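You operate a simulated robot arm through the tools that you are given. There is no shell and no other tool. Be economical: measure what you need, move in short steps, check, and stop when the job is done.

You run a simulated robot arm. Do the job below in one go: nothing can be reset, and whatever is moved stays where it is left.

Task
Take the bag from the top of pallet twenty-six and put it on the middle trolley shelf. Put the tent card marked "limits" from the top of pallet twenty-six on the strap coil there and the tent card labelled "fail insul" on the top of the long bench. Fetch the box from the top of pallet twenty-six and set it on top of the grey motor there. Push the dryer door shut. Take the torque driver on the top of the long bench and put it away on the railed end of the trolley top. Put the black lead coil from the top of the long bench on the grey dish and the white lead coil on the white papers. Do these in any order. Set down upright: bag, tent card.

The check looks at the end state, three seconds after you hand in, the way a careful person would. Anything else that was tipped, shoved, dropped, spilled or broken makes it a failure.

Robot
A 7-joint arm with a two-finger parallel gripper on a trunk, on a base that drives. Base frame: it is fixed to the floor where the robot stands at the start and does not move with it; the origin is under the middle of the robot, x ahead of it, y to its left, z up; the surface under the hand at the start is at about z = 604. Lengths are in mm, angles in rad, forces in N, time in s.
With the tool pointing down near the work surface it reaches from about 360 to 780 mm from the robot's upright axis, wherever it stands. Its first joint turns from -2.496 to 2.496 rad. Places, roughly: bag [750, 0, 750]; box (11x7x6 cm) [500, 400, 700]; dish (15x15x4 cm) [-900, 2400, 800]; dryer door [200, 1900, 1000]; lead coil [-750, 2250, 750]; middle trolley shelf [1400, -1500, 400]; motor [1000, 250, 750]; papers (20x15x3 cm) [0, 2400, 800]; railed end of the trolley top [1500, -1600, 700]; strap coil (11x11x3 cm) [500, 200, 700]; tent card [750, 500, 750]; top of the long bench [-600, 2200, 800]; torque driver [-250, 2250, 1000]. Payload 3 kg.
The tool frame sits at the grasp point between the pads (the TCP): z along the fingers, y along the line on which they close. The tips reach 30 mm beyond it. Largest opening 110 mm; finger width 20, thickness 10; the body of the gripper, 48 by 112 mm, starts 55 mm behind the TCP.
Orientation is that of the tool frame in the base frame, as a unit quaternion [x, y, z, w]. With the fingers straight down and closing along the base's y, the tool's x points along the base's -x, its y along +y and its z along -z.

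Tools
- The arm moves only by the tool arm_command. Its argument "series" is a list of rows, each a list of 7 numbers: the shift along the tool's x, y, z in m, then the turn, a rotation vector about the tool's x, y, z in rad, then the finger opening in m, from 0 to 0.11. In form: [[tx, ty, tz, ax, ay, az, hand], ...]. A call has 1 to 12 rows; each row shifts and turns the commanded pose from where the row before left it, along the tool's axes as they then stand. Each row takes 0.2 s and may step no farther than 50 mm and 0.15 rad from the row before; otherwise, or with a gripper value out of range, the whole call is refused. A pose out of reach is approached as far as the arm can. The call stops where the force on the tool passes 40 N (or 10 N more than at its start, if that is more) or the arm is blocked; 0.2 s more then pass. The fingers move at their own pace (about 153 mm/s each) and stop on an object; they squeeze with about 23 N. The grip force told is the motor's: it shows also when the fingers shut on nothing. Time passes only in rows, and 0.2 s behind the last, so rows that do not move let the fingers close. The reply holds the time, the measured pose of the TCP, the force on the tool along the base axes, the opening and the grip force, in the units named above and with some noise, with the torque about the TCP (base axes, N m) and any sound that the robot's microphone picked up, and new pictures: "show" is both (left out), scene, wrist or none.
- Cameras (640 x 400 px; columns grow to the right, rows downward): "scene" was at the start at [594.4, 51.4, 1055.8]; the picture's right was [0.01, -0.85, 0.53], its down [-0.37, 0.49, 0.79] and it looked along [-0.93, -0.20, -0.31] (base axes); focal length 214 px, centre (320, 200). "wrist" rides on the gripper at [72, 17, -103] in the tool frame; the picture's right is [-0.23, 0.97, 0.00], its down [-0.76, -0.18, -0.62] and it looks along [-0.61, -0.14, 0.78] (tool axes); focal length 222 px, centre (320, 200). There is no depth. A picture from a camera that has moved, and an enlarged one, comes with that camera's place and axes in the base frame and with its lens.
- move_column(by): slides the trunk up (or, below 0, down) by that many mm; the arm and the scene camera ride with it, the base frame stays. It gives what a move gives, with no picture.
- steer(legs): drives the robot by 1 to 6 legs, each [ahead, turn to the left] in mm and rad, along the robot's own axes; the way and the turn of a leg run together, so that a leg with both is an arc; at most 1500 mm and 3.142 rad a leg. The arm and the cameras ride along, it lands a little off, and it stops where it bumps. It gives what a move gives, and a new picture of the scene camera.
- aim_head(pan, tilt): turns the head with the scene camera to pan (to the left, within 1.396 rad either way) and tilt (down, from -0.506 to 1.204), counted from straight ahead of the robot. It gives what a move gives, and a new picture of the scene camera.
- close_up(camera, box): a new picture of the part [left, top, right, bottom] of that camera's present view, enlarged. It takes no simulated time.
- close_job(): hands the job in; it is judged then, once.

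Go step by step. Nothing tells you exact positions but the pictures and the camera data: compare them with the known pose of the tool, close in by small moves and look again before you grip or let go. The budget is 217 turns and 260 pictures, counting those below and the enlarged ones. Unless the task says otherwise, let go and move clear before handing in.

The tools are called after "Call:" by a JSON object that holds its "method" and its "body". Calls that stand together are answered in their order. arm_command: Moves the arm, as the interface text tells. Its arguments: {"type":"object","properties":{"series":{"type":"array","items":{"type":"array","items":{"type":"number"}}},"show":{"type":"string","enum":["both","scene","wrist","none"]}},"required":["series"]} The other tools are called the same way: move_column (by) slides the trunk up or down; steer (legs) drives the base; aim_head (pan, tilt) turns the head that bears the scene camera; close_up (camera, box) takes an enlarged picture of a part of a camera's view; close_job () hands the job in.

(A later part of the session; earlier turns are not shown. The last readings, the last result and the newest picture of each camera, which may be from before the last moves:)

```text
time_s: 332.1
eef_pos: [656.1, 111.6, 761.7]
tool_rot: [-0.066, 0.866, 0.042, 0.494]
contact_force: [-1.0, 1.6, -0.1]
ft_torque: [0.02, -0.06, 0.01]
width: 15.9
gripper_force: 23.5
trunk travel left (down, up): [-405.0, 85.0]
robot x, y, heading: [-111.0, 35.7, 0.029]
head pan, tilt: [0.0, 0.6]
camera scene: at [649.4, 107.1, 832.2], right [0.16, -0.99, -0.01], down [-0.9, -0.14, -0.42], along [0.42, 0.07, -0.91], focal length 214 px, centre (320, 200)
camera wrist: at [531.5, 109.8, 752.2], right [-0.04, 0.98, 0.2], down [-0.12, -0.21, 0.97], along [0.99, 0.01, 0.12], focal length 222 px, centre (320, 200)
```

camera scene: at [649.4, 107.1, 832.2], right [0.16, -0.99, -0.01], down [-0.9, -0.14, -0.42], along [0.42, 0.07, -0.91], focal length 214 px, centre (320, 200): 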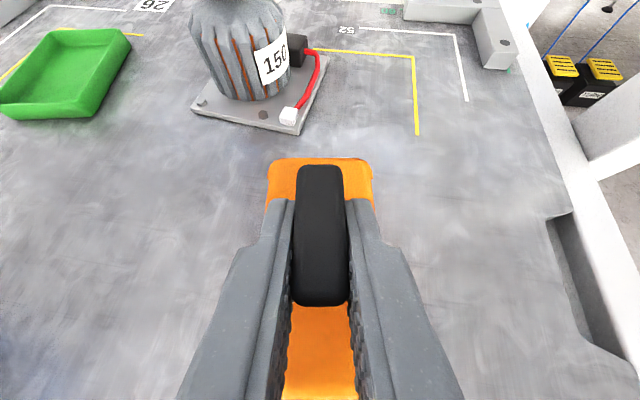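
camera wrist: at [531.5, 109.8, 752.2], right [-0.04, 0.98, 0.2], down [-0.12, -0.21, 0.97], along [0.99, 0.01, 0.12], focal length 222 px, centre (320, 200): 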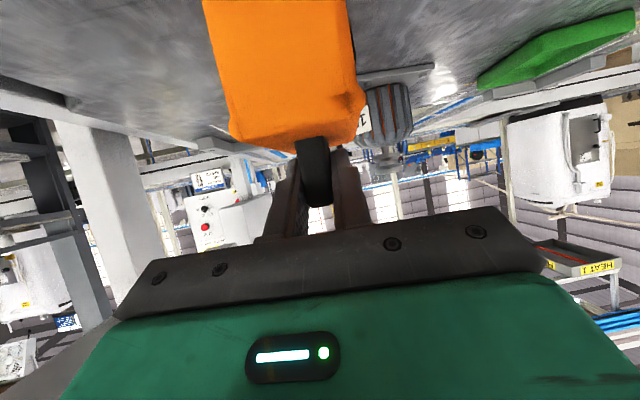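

Handle gripped (16 mm). Lift and check.

Call:
{"method": "arm_command", "body": {"series": [[-0.0129, 0, -0.0077, 0, 0, 0, 0.0], [-0.0258, 0, -0.0153, 0, 0, 0, 0.0], [-0.0258, 0, -0.0153, 0, 0, 0, 0.0], [0, 0, 0, 0, 0, 0, 0.0]], "show": "both"}}

```text
time_s: 333.1
eef_pos: [657.4, 110.2, 838.5]
tool_rot: [-0.067, 0.867, 0.043, 0.493]
contact_force: [0.0, -0.5, -4.6]
ft_torque: [0.02, 0.06, -0.01]
width: 16.0
gripper_force: 22.8
trunk travel left (down, up): [-405.0, 85.0]
robot x, y, heading: [-113.0, 37.2, 0.031]
head pan, tilt: [0.0, 0.6]
camera scene: at [649.0, 106.1, 907.2], right [0.16, -0.99, -0.01], down [-0.9, -0.14, -0.42], along [0.42, 0.07, -0.91], focal length 214 px, centre (320, 200)
camera wrist: at [531.1, 108.8, 827.3], right [-0.04, 0.98, 0.2], down [-0.12, -0.21, 0.97], along [0.99, 0.01, 0.12], focal length 222 px, centre (320, 200)
```

scene: 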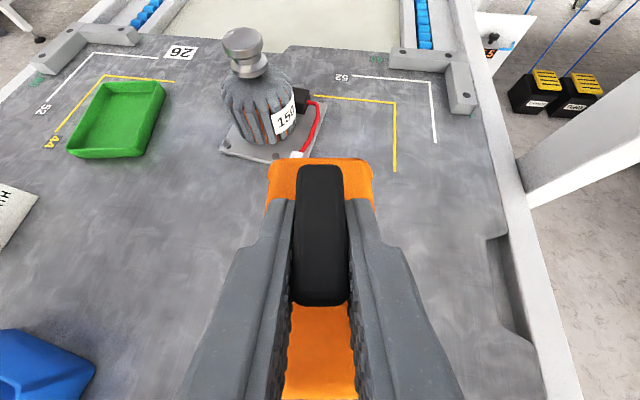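
wrist: 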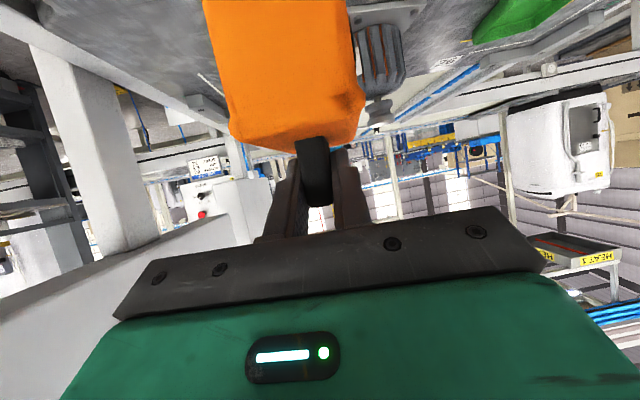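

The bag hangs level. Retract and raise, then reverse out.

Call:
{"method": "arm_command", "body": {"series": [[0.0063, 0, -0.041, 0, 0, 0, 0.0], [0.0063, 0, -0.041, 0, 0, 0, 0.0], [0.0063, 0, -0.041, 0, 0, 0, 0.0], [0.0063, 0, -0.041, 0, 0, 0, 0.0]], "show": "none"}}

Call:
{"method": "move_column", "body": {"by": 84}}

Call:
{"method": "steer", "body": {"legs": [[-450, 0]]}}

```text
time_s: 334.1
eef_pos: [504.5, 84.7, 899.8]
tool_rot: [-0.066, 0.867, 0.042, 0.492]
contact_force: [-0.4, -0.1, -5.3]
ft_torque: [-0.01, 0.07, -0.02]
width: 15.8
gripper_force: 22.7
trunk travel left (down, up): [-405.0, 85.0]
robot x, y, heading: [-111.3, 32.5, 0.032]
head pan, tilt: [0.0, 0.6]
```

```text
time_s: 335.3
eef_pos: [504.3, 86.2, 983.2]
tool_rot: [-0.067, 0.866, 0.043, 0.494]
contact_force: [0.7, 0.9, -4.2]
ft_torque: [0.0, 0.08, -0.02]
width: 15.8
gripper_force: 22.6
trunk travel left (down, up): [-489.0, 1.0]
robot x, y, heading: [-110.6, 32.7, 0.027]
head pan, tilt: [0.0, 0.6]
```

```text
time_s: 338.0
eef_pos: [55.8, 71.7, 983.6]
tool_rot: [-0.066, 0.866, 0.043, 0.494]
contact_force: [0.4, -0.3, -5.4]
ft_torque: [-0.02, 0.03, 0.02]
width: 16.0
gripper_force: 23.8
trunk travel left (down, up): [-489.0, 1.0]
robot x, y, heading: [-561.8, 19.5, 0.024]
head pan, tilt: [0.0, 0.6]
camera scene: at [48.8, 68.0, 1053.0], right [0.16, -0.99, -0.01], down [-0.9, -0.14, -0.42], along [0.42, 0.07, -0.91], focal length 214 px, centre (320, 200)
```

scene: 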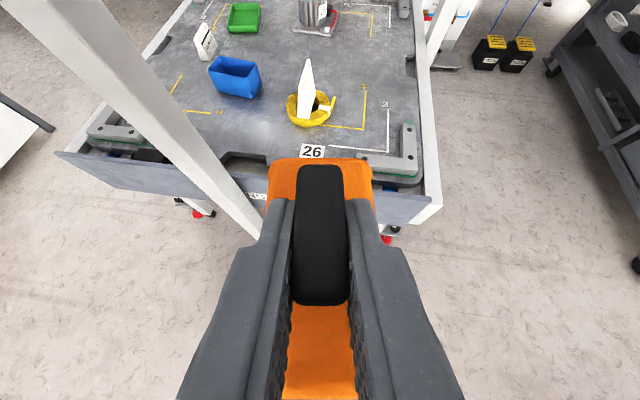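

Now turn right and drive toward the trolley aisle.

Call:
{"method": "steer", "body": {"legs": [[0, -0.72]]}}

Call:
{"method": "aim_head", "body": {"pan": 0.0, "tilt": 0.0}}

```text
time_s: 340.4
eef_pos: [-63.5, -344.5, 984.9]
tool_rot: [0.241, 0.834, -0.133, 0.478]
contact_force: [-0.4, -0.4, -5.3]
ft_torque: [0.05, 0.06, -0.01]
width: 16.1
gripper_force: 23.5
trunk travel left (down, up): [-489.0, 1.0]
robot x, y, heading: [-541.0, 52.0, -0.688]
head pan, tilt: [0.0, 0.6]
camera scene: at [-69.5, -342.9, 1053.5], right [-0.53, -0.85, -0.01], down [-0.77, 0.48, -0.42], along [0.36, -0.22, -0.91], focal length 214 px, centre (320, 200)
```

scene: 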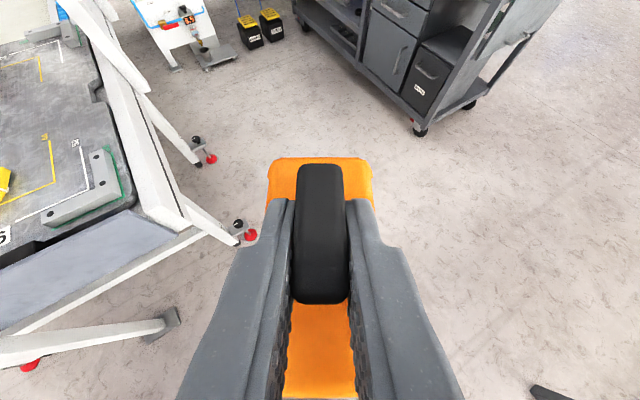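

```text
time_s: 341.4
eef_pos: [-62.9, -344.9, 985.2]
tool_rot: [0.242, 0.835, -0.133, 0.477]
contact_force: [-0.4, -0.2, -5.1]
ft_torque: [0.01, 0.03, -0.02]
width: 16.0
gripper_force: 22.5
trunk travel left (down, up): [-489.0, 1.0]
robot x, y, heading: [-538.3, 47.9, -0.678]
head pan, tilt: [0.0, 0.0]
camera scene: at [-44.3, -358.6, 1100.5], right [-0.53, -0.85, -0.01], down [-0.43, 0.28, -0.86], along [0.73, -0.45, -0.51], focal length 214 px, centre (320, 200)
```

scene: 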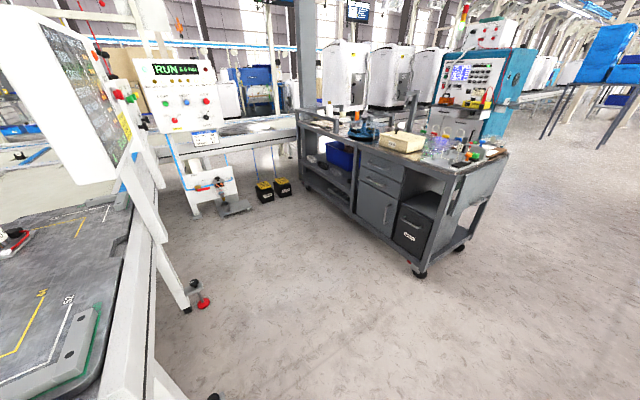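

Clear path. Drive 1120 mm, then turn left to run along the aisle.

Call:
{"method": "steer", "body": {"legs": [[1120, 0], [0, 0.5]]}}

```text
time_s: 348.5
eef_pos: [944.2, -755.3, 984.1]
tool_rot: [0.021, 0.869, -0.007, 0.495]
contact_force: [-0.3, 0.3, -5.6]
ft_torque: [-0.01, 0.07, -0.03]
width: 16.1
gripper_force: 23.4
trunk travel left (down, up): [-489.0, 1.0]
robot x, y, heading: [329.9, -676.4, -0.171]
head pan, tilt: [0.0, 0.0]
camera scene: at [965.3, -759.5, 1100.5], right [-0.04, -1.0, -0.01], down [-0.51, 0.03, -0.86], along [0.86, -0.03, -0.51], focal length 214 px, centre (320, 200)
```

scene: 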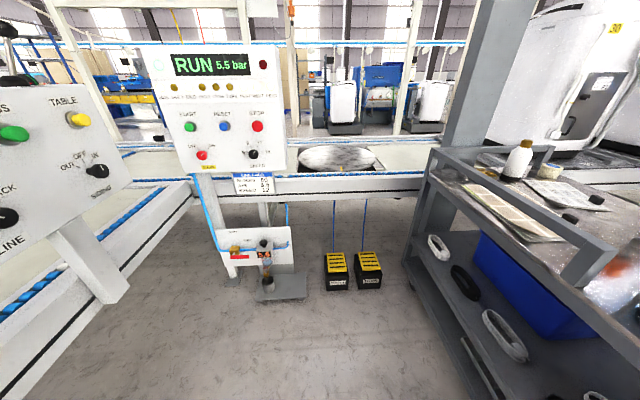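

Continue along the aisle.

Call:
{"method": "steer", "body": {"legs": [[860, 0]]}}

Call:
{"method": "steer", "body": {"legs": [[0, -1.38]]}}

```text
time_s: 353.1
eef_pos: [1788.4, -893.3, 985.5]
tool_rot: [0.019, 0.869, -0.006, 0.495]
contact_force: [0.7, 0.5, -4.6]
ft_torque: [0.01, 0.08, 0.02]
width: 15.9
gripper_force: 22.9
trunk travel left (down, up): [-489.0, 1.0]
robot x, y, heading: [1177.0, -812.3, -0.168]
head pan, tilt: [0.0, 0.0]
camera scene: at [1809.3, -898.0, 1100.8], right [-0.04, -1.0, -0.01], down [-0.51, 0.03, -0.86], along [0.86, -0.03, -0.51], focal length 214 px, centre (320, 200)
```

scene: 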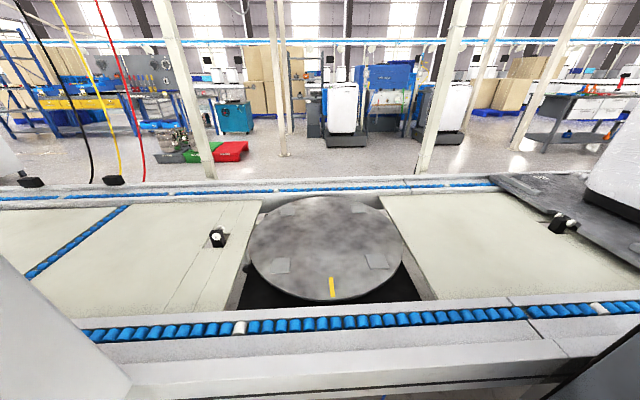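

```text
time_s: 356.6
eef_pos: [1268.2, -1432.9, 984.7]
tool_rot: [0.54, 0.681, -0.303, 0.391]
contact_force: [-0.4, -0.6, -4.7]
ft_torque: [0.03, 0.0, 0.02]
width: 16.1
gripper_force: 23.1
trunk travel left (down, up): [-489.0, 1.0]
robot x, y, heading: [1238.5, -812.6, -1.496]
head pan, tilt: [0.0, 0.0]
stopped in leg 1: the robot was blocked; the commanded pose is now the measured one
camera scene: at [1271.8, -1457.5, 1101.6], right [-0.97, -0.23, -0.01], down [-0.11, 0.5, -0.86], along [0.21, -0.83, -0.51], focal length 214 px, centre (320, 200)
```

scene: 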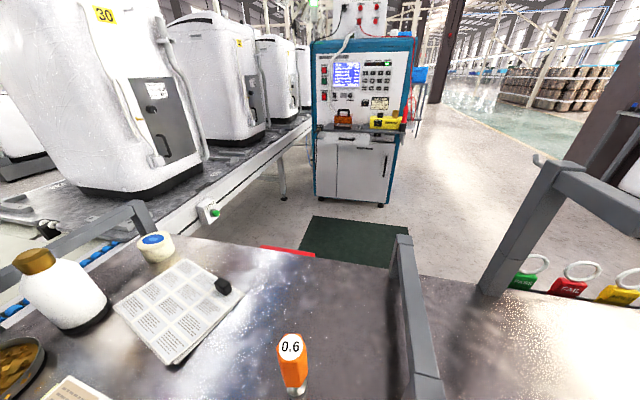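

Facing the trolley. Reverse so the bag clears the front, then lower.

Call:
{"method": "steer", "body": {"legs": [[-240, 0]]}}

Call:
{"method": "move_column", "body": {"by": -400}}

Call:
{"method": "arm_command", "body": {"series": [[0, 0, 0, 0.099, 0, 0.0587, 0.0], [0, 0, 0, 0.099, 0, 0.0587, 0.0]], "show": "scene"}}

```text
time_s: 358.4
eef_pos: [1249.4, -1194.9, 986.9]
tool_rot: [0.54, 0.681, -0.304, 0.39]
contact_force: [-0.4, -1.1, -5.3]
ft_torque: [0.03, 0.01, 0.0]
width: 15.9
gripper_force: 23.0
trunk travel left (down, up): [-489.0, 1.0]
robot x, y, heading: [1217.6, -574.0, -1.497]
head pan, tilt: [0.0, 0.0]
camera scene: at [1253.4, -1217.6, 1101.8], right [-0.97, -0.23, -0.01], down [-0.11, 0.5, -0.86], along [0.2, -0.84, -0.51], focal length 214 px, centre (320, 200)
```

scene: 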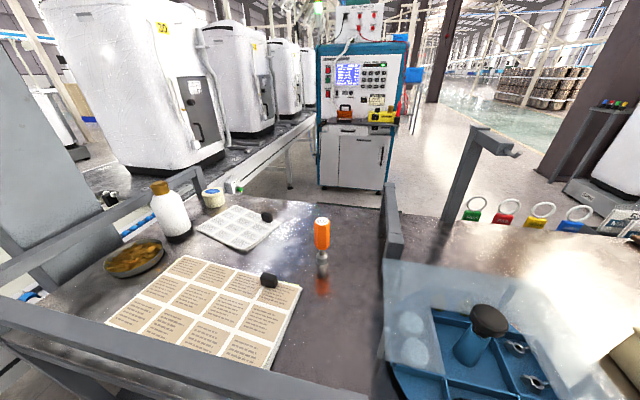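

```text
time_s: 362.2
eef_pos: [1249.1, -1193.1, 586.6]
tool_rot: [0.54, 0.681, -0.304, 0.391]
contact_force: [0.6, -0.7, -4.9]
ft_torque: [0.02, 0.0, -0.01]
width: 16.1
gripper_force: 22.8
trunk travel left (down, up): [-89.0, 401.0]
robot x, y, heading: [1219.6, -575.9, -1.496]
head pan, tilt: [0.0, 0.0]
```

```text
time_s: 362.8
eef_pos: [1248.7, -1193.3, 586.5]
tool_rot: [0.616, 0.614, -0.347, 0.351]
contact_force: [-0.3, 0.9, -5.3]
ft_torque: [0.05, 0.02, 0.04]
width: 15.6
gripper_force: 23.2
trunk travel left (down, up): [-89.0, 401.0]
robot x, y, heading: [1220.6, -573.8, -1.495]
head pan, tilt: [0.0, 0.0]
camera scene: at [1247.9, -1217.8, 702.2], right [-1.0, 0.0, -0.01], down [0.01, 0.51, -0.86], along [0.01, -0.86, -0.51], focal length 214 px, centre (320, 200)
```

scene: 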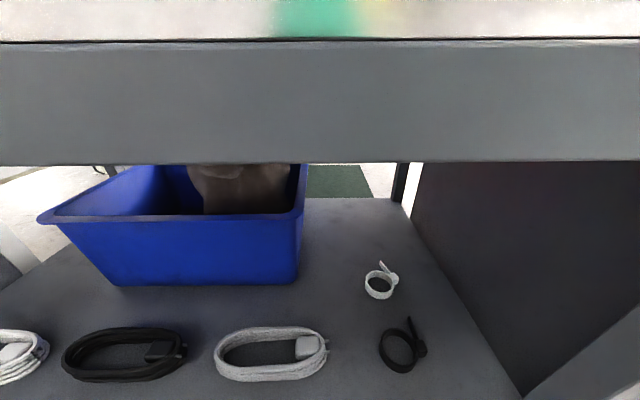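

Very clear view: the shelf is at z ≈ 345; free spot at about (1222, −1490) between the bin and white ring. I line up with the gap between the loop and black ring and lower.

Call:
{"method": "arm_command", "body": {"series": [[0.0246, -0.0213, 0.0147, 0, 0, 0, 0.0], [0.0246, -0.0213, 0.0147, 0, 0, 0, 0.0], [0.0246, -0.0213, 0.0147, 0, 0, 0, 0.0]], "show": "both"}}

```text
time_s: 363.6
eef_pos: [1185.2, -1195.1, 499.8]
tool_rot: [0.615, 0.615, -0.346, 0.353]
contact_force: [0.5, 0.3, -4.8]
ft_torque: [0.06, 0.01, -0.02]
width: 15.8
gripper_force: 22.6
trunk travel left (down, up): [-89.0, 401.0]
robot x, y, heading: [1221.0, -573.8, -1.494]
head pan, tilt: [0.0, 0.0]
camera scene: at [1184.8, -1219.3, 615.8], right [-1.0, 0.0, -0.01], down [0.0, 0.51, -0.86], along [0.01, -0.86, -0.51], focal length 214 px, centre (320, 200)
camera wrist: at [1203.5, -1067.7, 489.5], right [0.97, -0.11, 0.2], down [-0.19, 0.15, 0.97], along [-0.14, -0.98, 0.12], focal length 222 px, centre (320, 200)
```

scene: 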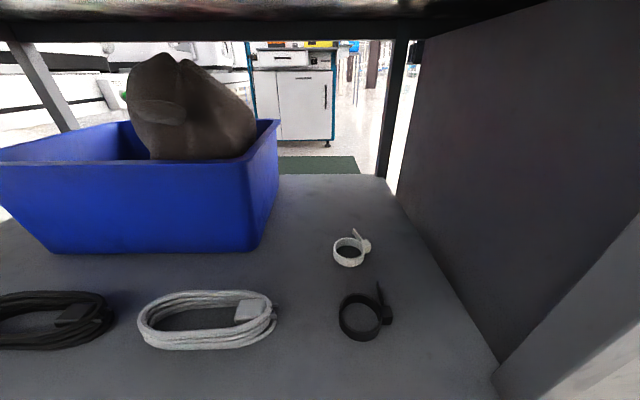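
wrist: 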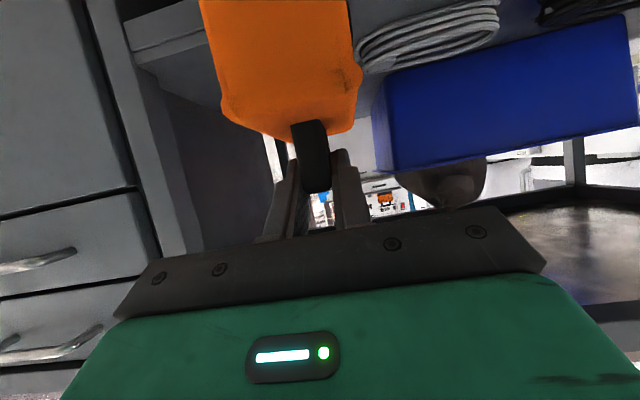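

Lower a bit more and drive in 200 mm, then check.

Call:
{"method": "arm_command", "body": {"series": [[0.0112, 0, 0.0067, 0, 0, 0, 0.0]], "show": "none"}}

Call:
{"method": "steer", "body": {"legs": [[190, 0]]}}

```text
time_s: 364.0
eef_pos: [1185.6, -1193.2, 486.7]
tool_rot: [0.615, 0.615, -0.345, 0.352]
contact_force: [-0.2, 0.4, -4.8]
ft_torque: [0.07, -0.02, 0.0]
width: 15.9
gripper_force: 23.4
trunk travel left (down, up): [-89.0, 401.0]
robot x, y, heading: [1218.2, -573.3, -1.497]
head pan, tilt: [0.0, 0.0]
```

```text
time_s: 365.5
eef_pos: [1200.3, -1384.0, 487.7]
tool_rot: [0.615, 0.615, -0.346, 0.353]
contact_force: [-0.3, 0.6, -4.4]
ft_torque: [0.05, -0.02, 0.03]
width: 16.1
gripper_force: 23.1
trunk travel left (down, up): [-89.0, 401.0]
robot x, y, heading: [1232.3, -763.2, -1.496]
head pan, tilt: [0.0, 0.0]
camera scene: at [1199.1, -1408.0, 602.4], right [-1.0, 0.0, -0.01], down [0.0, 0.51, -0.86], along [0.01, -0.86, -0.51], focal length 214 px, centre (320, 200)
```

scene: 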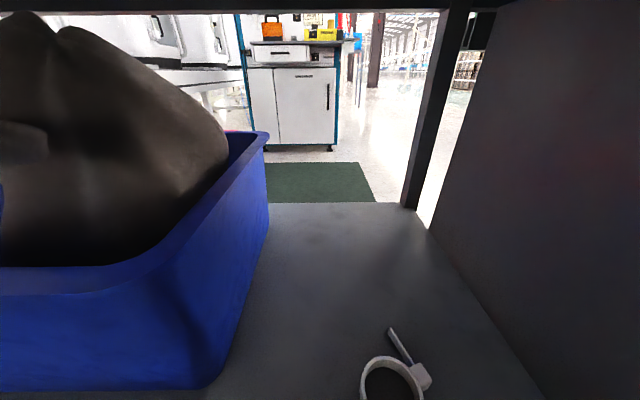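

Gap looks as computed: ring edge x ≈ 1163, bin x ≈ 1298. Extend the arm straight in 80 mm.

Call:
{"method": "arm_command", "body": {"series": [[-0.0137, 0.001, 0.0229, 0, 0, 0, 0.0], [-0.0137, 0.001, 0.0229, 0, 0, 0, 0.0], [-0.0137, 0.001, 0.0229, 0, 0, 0, 0.0], [0, 0, 0, 0, 0, 0, 0.0]], "show": "both"}}

```text
time_s: 366.5
eef_pos: [1203.5, -1453.7, 485.9]
tool_rot: [0.617, 0.616, -0.343, 0.349]
contact_force: [-0.4, -0.4, -5.5]
ft_torque: [0.05, -0.01, 0.02]
width: 16.0
gripper_force: 23.2
trunk travel left (down, up): [-89.0, 401.0]
robot x, y, heading: [1236.3, -760.5, -1.5]
head pan, tilt: [0.0, 0.0]
camera scene: at [1202.0, -1478.9, 601.0], right [-1.0, 0.0, -0.01], down [0.01, 0.52, -0.85], along [0.01, -0.85, -0.52], focal length 214 px, centre (320, 200)
camera wrist: at [1220.9, -1326.2, 476.3], right [0.97, -0.12, 0.2], down [-0.19, 0.14, 0.97], along [-0.14, -0.98, 0.11], focal length 222 px, centre (320, 200)
```

scene: 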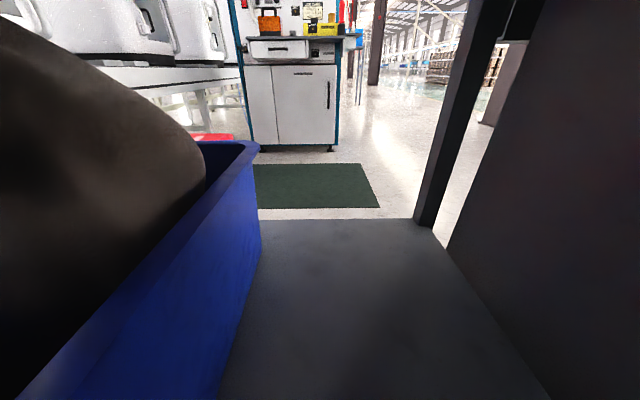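
wrist: 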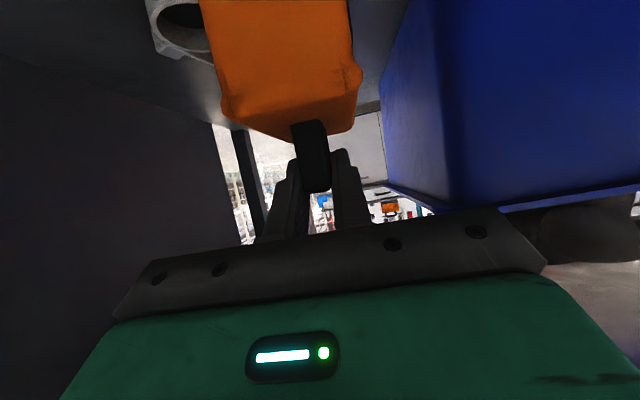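

Room on the bin side; shift 22 mm toward the bin and 28 mm deeper.

Call:
{"method": "arm_command", "body": {"series": [[-0.007, 0.011, 0.012, 0, 0, 0, 0.0], [-0.007, 0.011, 0.012, 0, 0, 0, 0.0], [0, 0, 0, 0, 0, 0, 0.0]], "show": "wrist"}}

```text
time_s: 367.5
eef_pos: [1200.9, -1448.4, 461.6]
tool_rot: [0.647, 0.614, -0.323, 0.317]
contact_force: [-3.8, 19.4, 45.7]
ft_torque: [-0.04, 1.0, -0.39]
width: 16.2
gripper_force: 23.1
trunk travel left (down, up): [-89.0, 401.0]
robot x, y, heading: [1229.2, -760.7, -1.519]
head pan, tilt: [0.0, 0.0]
stopped in row 3: the arm was blocked; the commanded pose is now the measured one
camera wrist: at [1223.9, -1322.0, 462.4], right [0.96, -0.18, 0.2], down [-0.19, 0.06, 0.98], along [-0.19, -0.98, 0.03], focal length 222 px, centre (320, 200)
```

wrist: 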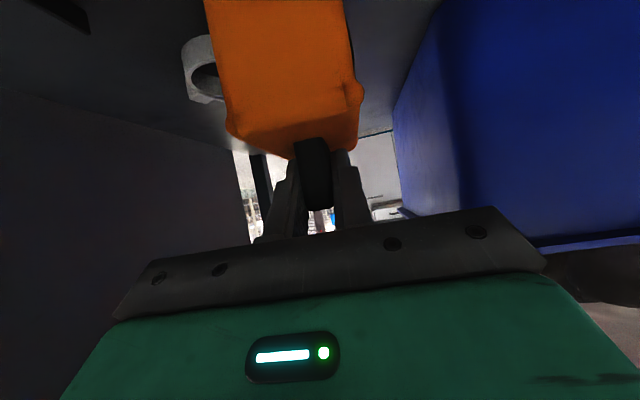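

The wrist met the trolley's top apron and the bag touched the shelf. I ease out and up a little first.

Call:
{"method": "arm_command", "body": {"series": [[0.0024, -0.001, -0.0168, 0, 0, 0, 0.0], [0, 0, 0, 0, 0, 0, 0.0]], "show": "wrist"}}

```text
time_s: 368.1
eef_pos: [1200.4, -1446.4, 459.9]
tool_rot: [0.644, 0.616, -0.323, 0.318]
contact_force: [-6.6, -17.5, 44.4]
ft_torque: [-0.92, 0.79, -0.08]
width: 15.9
gripper_force: 22.6
trunk travel left (down, up): [-89.0, 401.0]
robot x, y, heading: [1230.2, -762.9, -1.52]
head pan, tilt: [0.0, 0.0]
camera wrist: at [1224.3, -1319.5, 462.1], right [0.97, -0.17, 0.19], down [-0.19, 0.06, 0.98], along [-0.18, -0.98, 0.03], focal length 222 px, centre (320, 200)
```

wrist: 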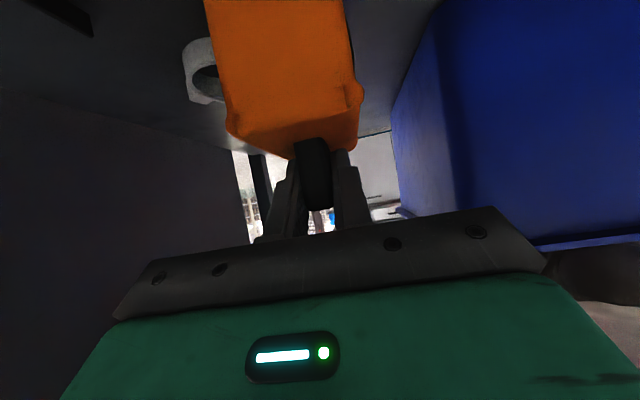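

Rotate the hand back to level (60°), which also lowers the wrist away from the apron.

Call:
{"method": "arm_command", "body": {"series": [[0, 0, 0, 0, -0.04, 0, 0.0], [0, 0, 0, 0, -0.04, 0, 0.0], [0, 0, 0, 0, 0, 0, 0.0]], "show": "none"}}

```text
time_s: 368.9
eef_pos: [1204.3, -1450.3, 460.0]
tool_rot: [0.627, 0.605, -0.35, 0.344]
contact_force: [2.8, -6.1, 16.6]
ft_torque: [0.26, 0.23, 0.06]
width: 15.8
gripper_force: 23.0
trunk travel left (down, up): [-89.0, 401.0]
robot x, y, heading: [1230.8, -759.4, -1.515]
head pan, tilt: [0.0, 0.0]
```

Good: force relaxed and the bag is level. Lift 6 mm, shift 16 mm toward the bin, set down.

Call:
{"method": "arm_command", "body": {"series": [[-0.0051, 0, -0.0031, 0, 0, 0, 0.0], [0.0005, 0.008, -0.0005, 0, 0, 0, 0.0], [0.0005, 0.008, -0.0005, 0, 0, 0, 0.0], [0, 0, 0, 0, 0, 0, 0.0]], "show": "both"}}

```text
time_s: 369.9
eef_pos: [1211.4, -1445.6, 463.8]
tool_rot: [0.635, 0.6, -0.348, 0.34]
contact_force: [0.4, 0.4, -5.1]
ft_torque: [0.03, -0.03, 0.02]
width: 15.8
gripper_force: 23.1
trunk travel left (down, up): [-89.0, 401.0]
robot x, y, heading: [1231.7, -764.6, -1.521]
head pan, tilt: [0.0, 0.0]
camera scene: at [1208.7, -1472.1, 579.5], right [-1.0, 0.05, -0.01], down [0.04, 0.53, -0.85], along [-0.03, -0.85, -0.53], focal length 214 px, centre (320, 200)
camera wrist: at [1235.7, -1319.4, 456.1], right [0.96, -0.17, 0.21], down [-0.19, 0.14, 0.97], along [-0.19, -0.98, 0.1], focal length 222 px, centre (320, 200)
```

scene: 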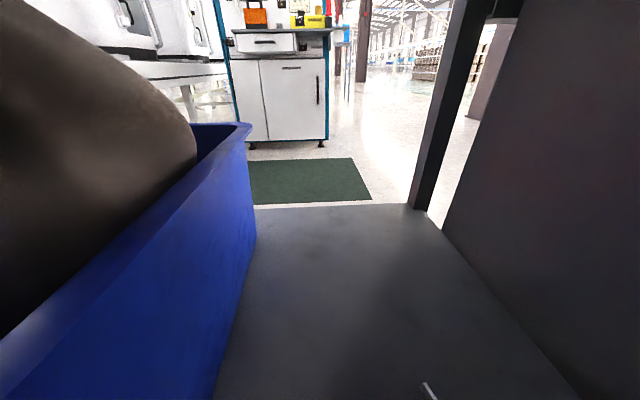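
wrist: 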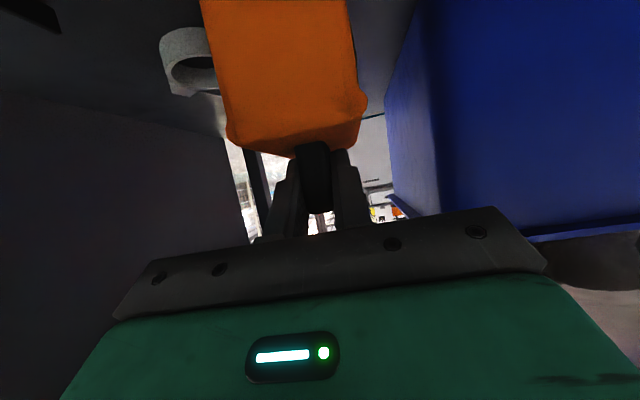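

Hanging free. Shift 8 mm more and lower to contact.

Call:
{"method": "arm_command", "body": {"series": [[0.0003, 0.008, -0.0003, 0, 0, 0, 0.0], [0.0017, 0, 0.001, 0, 0, 0, 0.0], [0.0009, 0, 0.0005, 0, 0, 0, 0.0], [0, 0, 0, 0, 0, 0, 0.0]], "show": "none"}}

Call:
{"method": "arm_command", "body": {"series": [[0.0013, 0, 0.0008, 0, 0, 0, 0.0], [0, 0, 0, 0, 0, 0, 0.0]], "show": "wrist"}}

```text
time_s: 370.9
eef_pos: [1228.0, -1448.1, 464.2]
tool_rot: [0.629, 0.604, -0.349, 0.343]
contact_force: [0.6, -0.1, -5.2]
ft_torque: [0.03, 0.03, 0.0]
width: 16.2
gripper_force: 23.3
trunk travel left (down, up): [-89.0, 401.0]
robot x, y, heading: [1232.0, -765.0, -1.513]
head pan, tilt: [0.0, 0.0]
```

```text
time_s: 371.5
eef_pos: [1227.4, -1447.0, 462.2]
tool_rot: [0.629, 0.605, -0.349, 0.342]
contact_force: [0.4, 0.2, -5.3]
ft_torque: [0.02, 0.04, -0.03]
width: 15.9
gripper_force: 23.0
trunk travel left (down, up): [-89.0, 401.0]
robot x, y, heading: [1228.9, -761.5, -1.515]
head pan, tilt: [0.0, 0.0]
camera wrist: at [1250.4, -1320.3, 453.2], right [0.97, -0.15, 0.2], down [-0.18, 0.14, 0.97], along [-0.18, -0.98, 0.11], focal length 222 px, centre (320, 200)
```

wrist: 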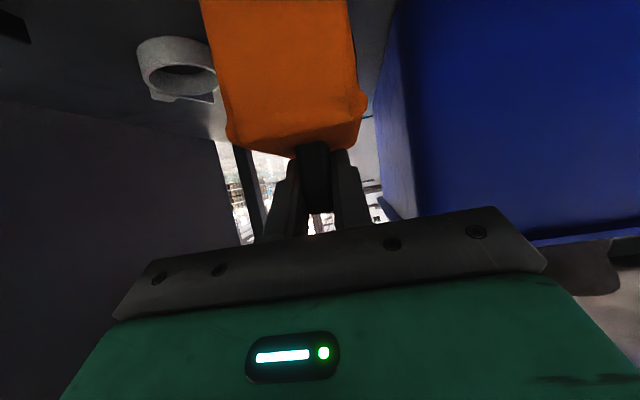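

Good gaps both sides. Lower further to contact.

Call:
{"method": "arm_command", "body": {"series": [[0.0013, 0, 0.0008, 0, 0, 0, 0.0], [0.0013, 0, 0.0008, 0, 0, 0, 0.0], [0, 0, 0, 0, 0, 0, 0.0]], "show": "none"}}

Call:
{"method": "arm_command", "body": {"series": [[0.0013, 0, 0.0008, 0, 0, 0, 0.0], [0, 0, 0, 0, 0, 0, 0.0]], "show": "none"}}

```text
time_s: 372.3
eef_pos: [1227.6, -1448.0, 459.2]
tool_rot: [0.629, 0.605, -0.348, 0.343]
contact_force: [2.5, -2.3, 11.3]
ft_torque: [0.53, 0.08, -0.08]
width: 15.8
gripper_force: 22.8
trunk travel left (down, up): [-89.0, 401.0]
robot x, y, heading: [1231.5, -762.6, -1.515]
head pan, tilt: [0.0, 0.0]
```

```text
time_s: 372.8
eef_pos: [1227.2, -1451.4, 458.1]
tool_rot: [0.628, 0.604, -0.351, 0.344]
contact_force: [2.5, 9.8, 25.7]
ft_torque: [-0.21, 0.81, -0.28]
width: 16.0
gripper_force: 22.6
trunk travel left (down, up): [-89.0, 401.0]
robot x, y, heading: [1231.8, -762.5, -1.518]
head pan, tilt: [0.0, 0.0]
stopped in row 2: the force on the tool passed its limit at 43 N (the readings are from after the stop); the commanded pose is now the measured one
```

Seated. Ease, open, withdraw a little along the fingers.

Call:
{"method": "arm_command", "body": {"series": [[-0.0013, 0, -0.0008, 0, 0, 0, 0.0], [0, 0, 0, 0, 0, 0, 0.03], [0, 0, 0, 0, 0, 0, 0.045], [0, 0, -0.008, 0, 0, 0, 0.045], [0, 0, -0.01, 0, 0, 0, 0.045], [0.004, 0, -0.012, 0, 0, 0, 0.045]], "show": "both"}}

```text
time_s: 373.3
eef_pos: [1228.3, -1452.8, 459.9]
tool_rot: [0.627, 0.605, -0.349, 0.345]
contact_force: [6.6, 5.0, 29.3]
ft_torque: [-0.45, 0.27, 0.18]
width: 26.7
gripper_force: 0.0
trunk travel left (down, up): [-89.0, 401.0]
robot x, y, heading: [1230.2, -760.4, -1.515]
head pan, tilt: [0.0, 0.0]
stopped in row 2: the force on the tool passed its limit at 54 N (the readings are from after the stop); the commanded pose is now the measured one
camera scene: at [1226.5, -1477.8, 574.7], right [-1.0, 0.03, -0.01], down [0.02, 0.52, -0.86], along [-0.02, -0.86, -0.52], focal length 214 px, centre (320, 200)
camera wrist: at [1250.6, -1326.2, 449.4], right [0.97, -0.15, 0.2], down [-0.18, 0.15, 0.97], along [-0.17, -0.98, 0.11], focal length 222 px, centre (320, 200)
```

scene: 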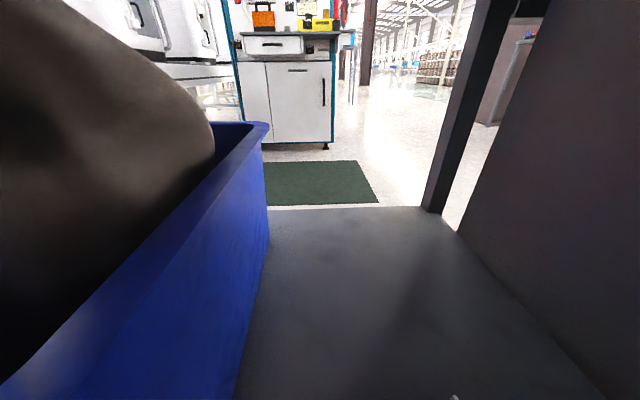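
wrist: 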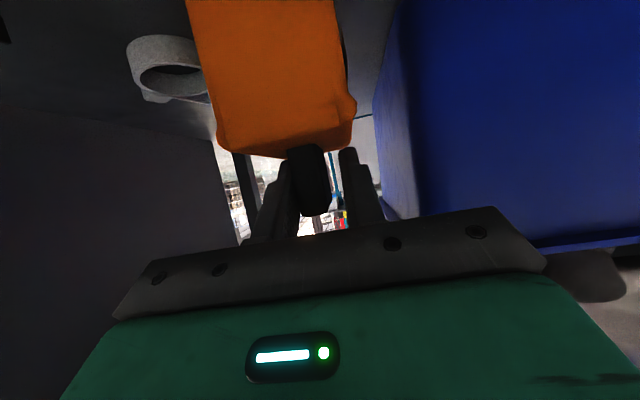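

Partly open; relieve upward a bit and continue opening.

Call:
{"method": "arm_command", "body": {"series": [[-0.003, 0, -0.0018, 0, 0, 0, 0.03], [0, 0, 0, 0, 0, 0, 0.04], [0, 0, 0, 0, 0, 0, 0.044]], "show": "wrist"}}

```text
time_s: 373.7
eef_pos: [1228.8, -1453.5, 459.0]
tool_rot: [0.627, 0.604, -0.351, 0.345]
contact_force: [13.4, 2.7, 41.0]
ft_torque: [-0.75, 0.19, 0.3]
width: 34.7
gripper_force: 0.0
trunk travel left (down, up): [-89.0, 401.0]
robot x, y, heading: [1228.0, -757.6, -1.518]
head pan, tilt: [0.0, 0.0]
stopped in row 2: the force on the tool passed its limit at 47 N (the readings are from after the stop); the commanded pose is now the measured one
camera wrist: at [1250.9, -1327.8, 449.3], right [0.97, -0.15, 0.2], down [-0.18, 0.15, 0.97], along [-0.17, -0.98, 0.11], focal length 222 px, centre (320, 200)
```

wrist: 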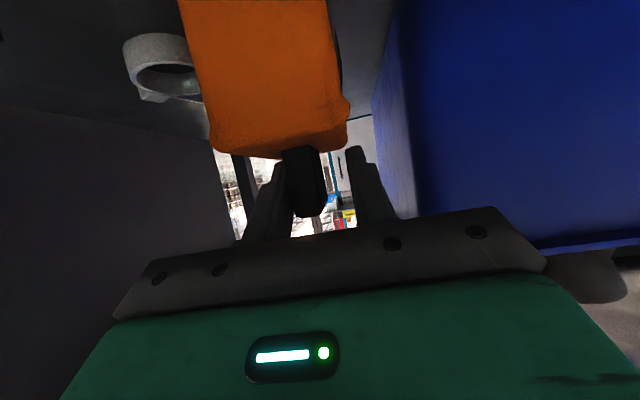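

The wrist is again near the apron, pressing. Rotate the (now free) hand flatter, which lowers the wrist and lifts the tips.

Call:
{"method": "arm_command", "body": {"series": [[0, 0, 0, 0, -0.05, 0, 0.036], [0, 0, 0, 0, -0.05, 0, 0.036], [0, 0, 0, 0, 0, 0, 0.036]], "show": "wrist"}}

```text
time_s: 374.5
eef_pos: [1229.1, -1455.4, 456.9]
tool_rot: [0.61, 0.587, -0.38, 0.373]
contact_force: [-0.3, -0.9, 4.9]
ft_torque: [-0.13, 0.12, 0.0]
width: 35.9
gripper_force: 0.0
trunk travel left (down, up): [-89.0, 401.0]
robot x, y, heading: [1229.3, -760.7, -1.512]
head pan, tilt: [0.0, 0.0]
camera wrist: at [1250.9, -1329.4, 435.6], right [0.97, -0.13, 0.21], down [-0.18, 0.24, 0.95], along [-0.17, -0.96, 0.21], focal length 222 px, centre (320, 200)
```

wrist: 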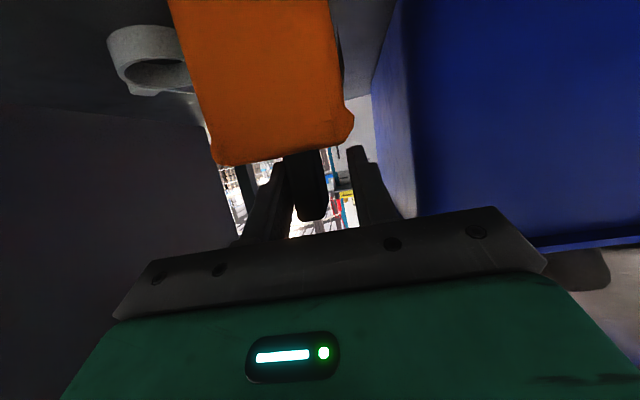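

Contact nearly gone and the handle is free between the fingers. Centre the fingers, then reverse the robot straight out.

Call:
{"method": "arm_command", "body": {"series": [[0, -0.004, 0, 0, -0.02, 0, 0.046], [0, 0, 0, 0, 0, 0, 0.046]], "show": "wrist"}}

```text
time_s: 375.1
eef_pos: [1228.3, -1455.1, 457.1]
tool_rot: [0.605, 0.584, -0.387, 0.378]
contact_force: [3.1, -2.2, 9.8]
ft_torque: [-0.29, 0.18, 0.18]
width: 44.3
gripper_force: 0.0
trunk travel left (down, up): [-89.0, 401.0]
robot x, y, heading: [1233.7, -758.7, -1.517]
head pan, tilt: [0.0, 0.0]
camera wrist: at [1249.3, -1329.9, 432.6], right [0.97, -0.12, 0.21], down [-0.18, 0.26, 0.95], along [-0.17, -0.96, 0.23], focal length 222 px, centre (320, 200)
```

wrist: 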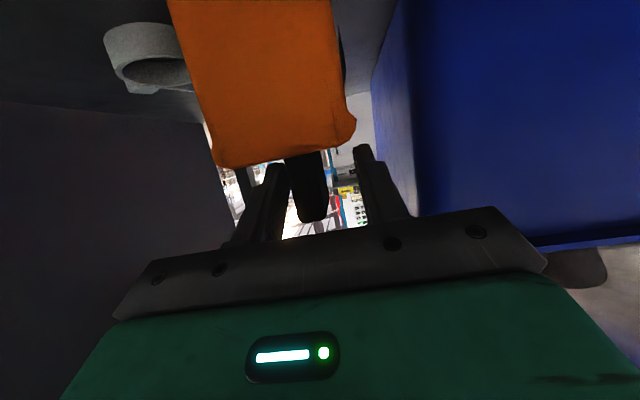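

Lift 3 mm to free the tips, then reverse.

Call:
{"method": "arm_command", "body": {"series": [[-0.0036, 0, -0.0017, 0, 0, 0, 0.05], [0, 0, 0, 0, 0, 0, 0.05]], "show": "none"}}

```text
time_s: 375.7
eef_pos: [1226.7, -1453.2, 457.4]
tool_rot: [0.606, 0.585, -0.385, 0.377]
contact_force: [7.6, -7.0, 26.7]
ft_torque: [-0.71, 0.26, 0.28]
width: 47.3
gripper_force: 0.0
trunk travel left (down, up): [-89.0, 401.0]
robot x, y, heading: [1228.4, -759.5, -1.519]
head pan, tilt: [0.0, 0.0]
```

Raising presses against the apron; undo that and flatten more.

Call:
{"method": "arm_command", "body": {"series": [[0.0036, 0, 0.0017, 0, 0, 0, 0.05], [0, 0, 0, 0, -0.05, 0, 0.05], [0, 0, 0, 0, -0.03, 0, 0.05], [0, 0, 0, 0, 0, 0, 0.05]], "show": "wrist"}}

```text
time_s: 376.7
eef_pos: [1223.8, -1455.8, 453.8]
tool_rot: [0.591, 0.566, -0.411, 0.401]
contact_force: [0.4, 0.6, 3.5]
ft_torque: [-0.11, 0.12, -0.07]
width: 50.3
gripper_force: 0.4
trunk travel left (down, up): [-89.0, 401.0]
robot x, y, heading: [1229.5, -760.2, -1.521]
head pan, tilt: [0.0, 0.0]
camera wrist: at [1245.9, -1333.5, 421.3], right [0.97, -0.11, 0.22], down [-0.17, 0.33, 0.93], along [-0.18, -0.94, 0.3], focal length 222 px, centre (320, 200)
```

wrist: 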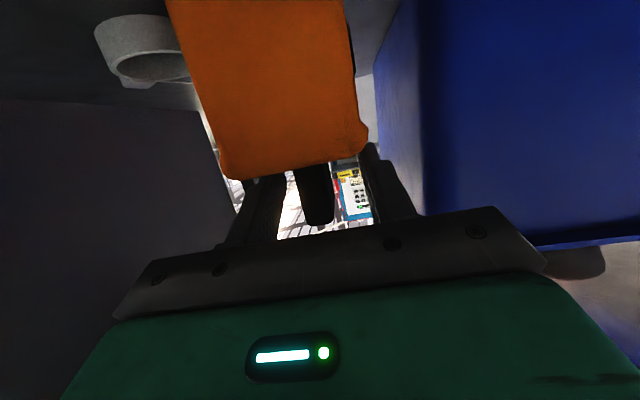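

Force is small now. Reverse 60 mm and check.

Call:
{"method": "steer", "body": {"legs": [[-60, 0]]}}

Call:
{"method": "close_up", "body": {"camera": "wrist", "box": [0, 0, 640, 300]}}

```text
time_s: 377.9
eef_pos: [1221.3, -1399.6, 455.9]
tool_rot: [0.59, 0.568, -0.41, 0.402]
contact_force: [0.2, -0.2, 0.9]
ft_torque: [0.0, 0.01, 0.03]
width: 49.7
gripper_force: 0.0
trunk travel left (down, up): [-89.0, 401.0]
robot x, y, heading: [1225.0, -702.0, -1.518]
head pan, tilt: [0.0, 0.0]
stopped in leg 1: the force on the tool passed its limit at 42 N (the readings are from after the stop); the commanded pose is now the measured one
camera scene: at [1220.1, -1402.0, 573.5], right [-1.0, 0.03, -0.01], down [0.02, 0.34, -0.94], along [-0.03, -0.94, -0.34], focal length 214 px, centre (320, 200)
```

scene: 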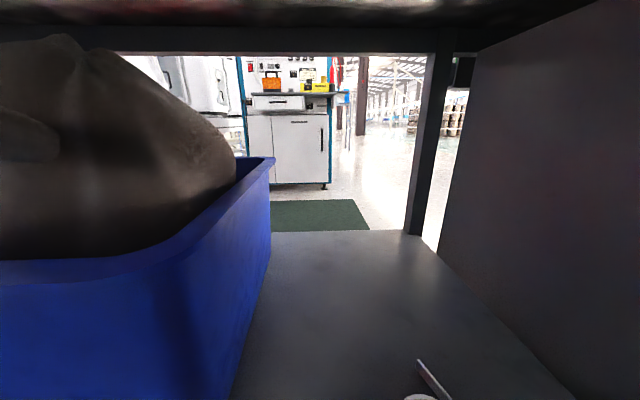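

```text
1.00 times, centred on (320, 150) of wrist (not enlarged: the box is as wide or as high as the picture)
camera zoom: at [1243.5, -1277.3, 421.7], right [0.97, -0.11, 0.22], down [-0.17, 0.33, 0.93], along [-0.18, -0.94, 0.3], focal length 222 px, centre (320, 250)
```

zoom: 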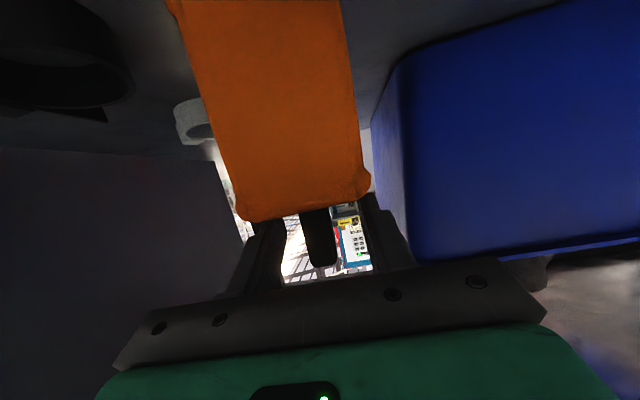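

The bag seems to have come along with the hand. I look down at the fingers and bag before anything else.

Call:
{"method": "aim_head", "body": {"pan": 0.0, "tilt": 0.9}}

```text
time_s: 379.1
eef_pos: [1220.2, -1399.8, 456.4]
tool_rot: [0.59, 0.568, -0.41, 0.401]
contact_force: [-1.0, 0.3, 0.4]
ft_torque: [-0.01, -0.01, -0.03]
width: 50.2
gripper_force: 0.0
trunk travel left (down, up): [-89.0, 401.0]
robot x, y, heading: [1228.8, -698.7, -1.517]
head pan, tilt: [0.0, 0.901]
camera scene: at [1222.1, -1360.9, 502.9], right [-1.0, 0.03, -0.01], down [0.03, 0.95, -0.32], along [0.0, -0.32, -0.95], focal length 214 px, centre (320, 200)
```

scene: 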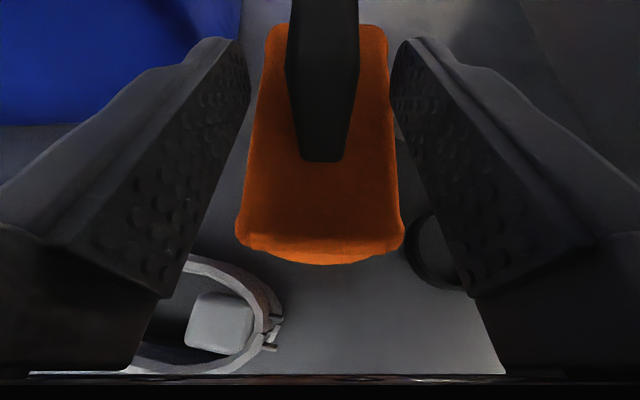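

The bag stands upright at about (1222, −1419), clear of loop and ring, with the handle free between the fingers. Reverse again in a small step and check.

Call:
{"method": "steer", "body": {"legs": [[-40, 0]]}}

```text
time_s: 380.0
eef_pos: [1219.7, -1360.1, 455.1]
tool_rot: [0.591, 0.568, -0.41, 0.401]
contact_force: [-0.4, 0.3, -0.1]
ft_torque: [0.0, 0.02, 0.02]
width: 50.1
gripper_force: 0.1
trunk travel left (down, up): [-89.0, 401.0]
robot x, y, heading: [1227.0, -661.2, -1.514]
head pan, tilt: [0.0, 0.901]
camera scene: at [1219.9, -1320.4, 502.8], right [-1.0, 0.03, -0.01], down [0.03, 0.95, -0.32], along [0.0, -0.32, -0.95], focal length 214 px, centre (320, 200)
```

scene: 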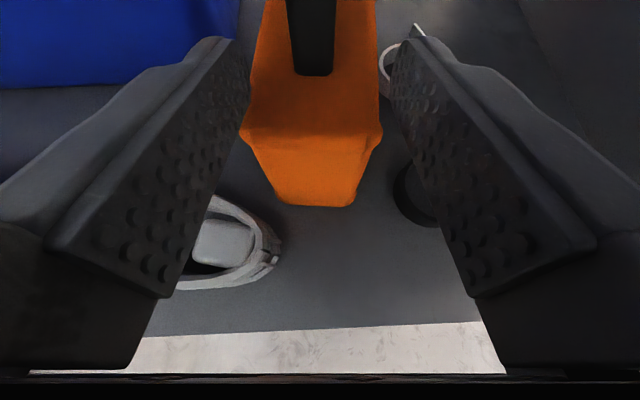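

The bag stays put now. Reverse fully out and view.

Call:
{"method": "steer", "body": {"legs": [[-110, 0]]}}

Call:
{"method": "aim_head", "body": {"pan": 0.0, "tilt": 0.1}}

```text
time_s: 381.2
eef_pos: [1212.8, -1247.8, 455.1]
tool_rot: [0.59, 0.568, -0.411, 0.401]
contact_force: [-0.4, 0.5, -0.1]
ft_torque: [-0.04, 0.01, 0.01]
width: 50.1
gripper_force: 0.0
trunk travel left (down, up): [-89.0, 401.0]
robot x, y, heading: [1219.2, -550.2, -1.517]
head pan, tilt: [0.0, 0.901]
camera scene: at [1213.7, -1209.5, 503.4], right [-1.0, 0.03, -0.01], down [0.03, 0.95, -0.32], along [0.0, -0.32, -0.95], focal length 214 px, centre (320, 200)
```

scene: 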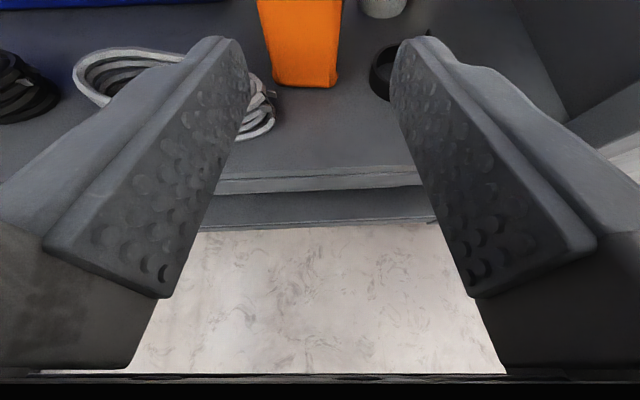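

```text
time_s: 382.3
eef_pos: [1214.0, -1248.9, 456.4]
tool_rot: [0.59, 0.568, -0.41, 0.402]
contact_force: [-0.5, 0.1, -0.3]
ft_torque: [0.01, -0.01, -0.01]
width: 50.3
gripper_force: 0.0
trunk travel left (down, up): [-89.0, 401.0]
robot x, y, heading: [1220.1, -548.6, -1.515]
head pan, tilt: [0.0, 0.099]
camera scene: at [1211.9, -1249.3, 564.9], right [-1.0, 0.03, -0.01], down [0.02, 0.43, -0.9], along [-0.03, -0.9, -0.43], focal length 214 px, centre (320, 200)
```

scene: 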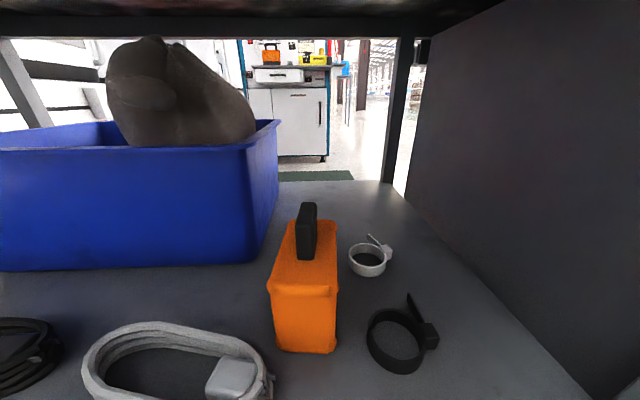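

The bag stands upright on the middle shelf. Last: the box. Pull the hand back, raise, and set the tilt to 45°.

Call:
{"method": "arm_command", "body": {"series": [[0, 0, -0.03, 0, 0, 0, 0.06], [0, 0, -0.03, 0, 0, 0, 0.06], [0, 0, 0, 0, 0.1, 0, 0.06], [0, 0, 0, 0, 0.1, 0, 0.06]], "show": "none"}}

Call:
{"method": "move_column", "body": {"by": 400}}

Call:
{"method": "arm_command", "body": {"series": [[0, 0, 0, 0, 0.1, 0, 0.11], [0, 0, 0, 0, 0.1, 0, 0.11], [0, 0, 0, 0, 0.08, 0, 0.11]], "show": "scene"}}

```text
time_s: 383.3
eef_pos: [1214.2, -1191.8, 477.4]
tool_rot: [0.628, 0.605, -0.349, 0.342]
contact_force: [0.1, -0.1, -0.8]
ft_torque: [-0.04, -0.02, -0.01]
width: 60.0
gripper_force: 0.0
trunk travel left (down, up): [-89.0, 401.0]
robot x, y, heading: [1218.3, -554.0, -1.513]
head pan, tilt: [0.0, 0.099]
```

```text
time_s: 387.1
eef_pos: [1215.3, -1192.3, 876.9]
tool_rot: [0.628, 0.605, -0.35, 0.343]
contact_force: [-0.3, 0.3, -0.4]
ft_torque: [0.02, -0.03, 0.04]
width: 60.1
gripper_force: 0.0
trunk travel left (down, up): [-489.0, 1.0]
robot x, y, heading: [1216.3, -550.8, -1.516]
head pan, tilt: [0.0, 0.099]
```

```text
time_s: 387.9
eef_pos: [1215.2, -1192.4, 876.9]
tool_rot: [0.67, 0.648, -0.258, 0.255]
contact_force: [-0.3, 0.8, 0.1]
ft_torque: [-0.04, -0.01, -0.03]
width: 110.1
gripper_force: 0.0
trunk travel left (down, up): [-489.0, 1.0]
robot x, y, heading: [1219.3, -551.9, -1.519]
head pan, tilt: [0.0, 0.099]
camera scene: at [1211.9, -1243.5, 973.9], right [-1.0, 0.03, -0.01], down [0.03, 0.8, -0.6], along [-0.01, -0.6, -0.8], focal length 214 px, centre (320, 200)
```

scene: 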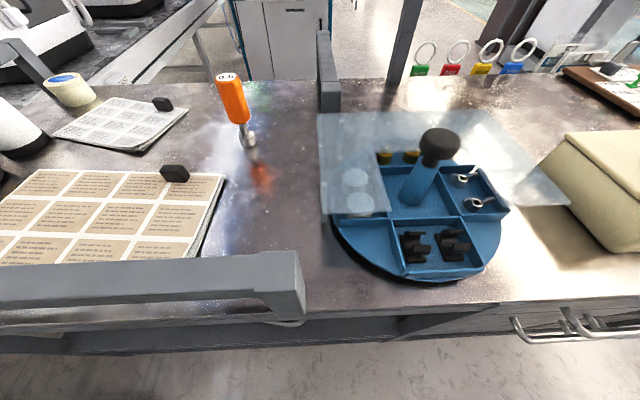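

All fine. Move forward 140 mm for rear clearance, then turn to −x.

Call:
{"method": "steer", "body": {"legs": [[150, 0]]}}

Call:
{"method": "steer", "body": {"legs": [[0, -1.6]]}}

```text
time_s: 389.3
eef_pos: [1224.0, -1343.4, 875.4]
tool_rot: [0.67, 0.647, -0.258, 0.255]
contact_force: [-0.5, 0.4, 0.4]
ft_torque: [0.01, -0.04, -0.01]
width: 110.0
gripper_force: 0.1
trunk travel left (down, up): [-489.0, 1.0]
robot x, y, heading: [1227.3, -701.6, -1.515]
head pan, tilt: [0.0, 0.099]
camera scene: at [1221.2, -1394.9, 973.9], right [-1.0, 0.03, -0.01], down [0.03, 0.8, -0.6], along [-0.01, -0.6, -0.8], focal length 214 px, centre (320, 200)
```

scene: 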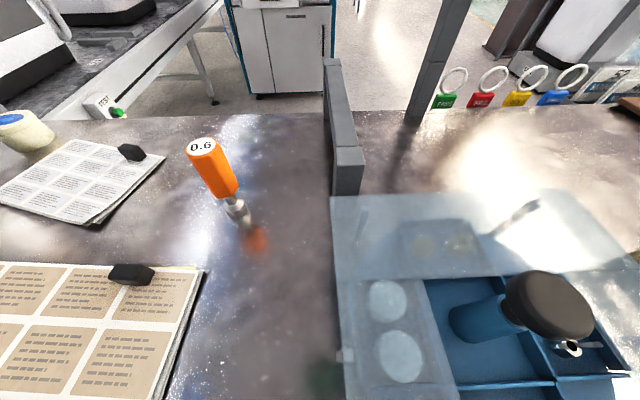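

```text
time_s: 392.9
eef_pos: [592.1, -829.0, 877.9]
tool_rot: [0.929, 0.078, -0.361, 0.035]
contact_force: [-0.9, 1.3, -0.9]
ft_torque: [-0.09, 0.01, 0.05]
width: 110.3
gripper_force: 0.1
trunk travel left (down, up): [-489.0, 1.0]
robot x, y, heading: [1240.7, -764.8, -2.916]
head pan, tilt: [0.0, 0.099]
stopped in leg 1: the robot was blocked; the commanded pose is now the measured one
camera scene: at [543.5, -838.8, 975.2], right [-0.17, 0.99, -0.01], down [0.79, 0.13, -0.6], along [-0.59, -0.11, -0.8], focal length 214 px, centre (320, 200)
```

scene: 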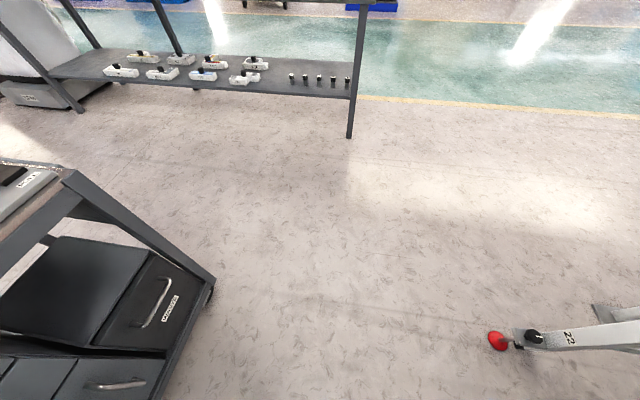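

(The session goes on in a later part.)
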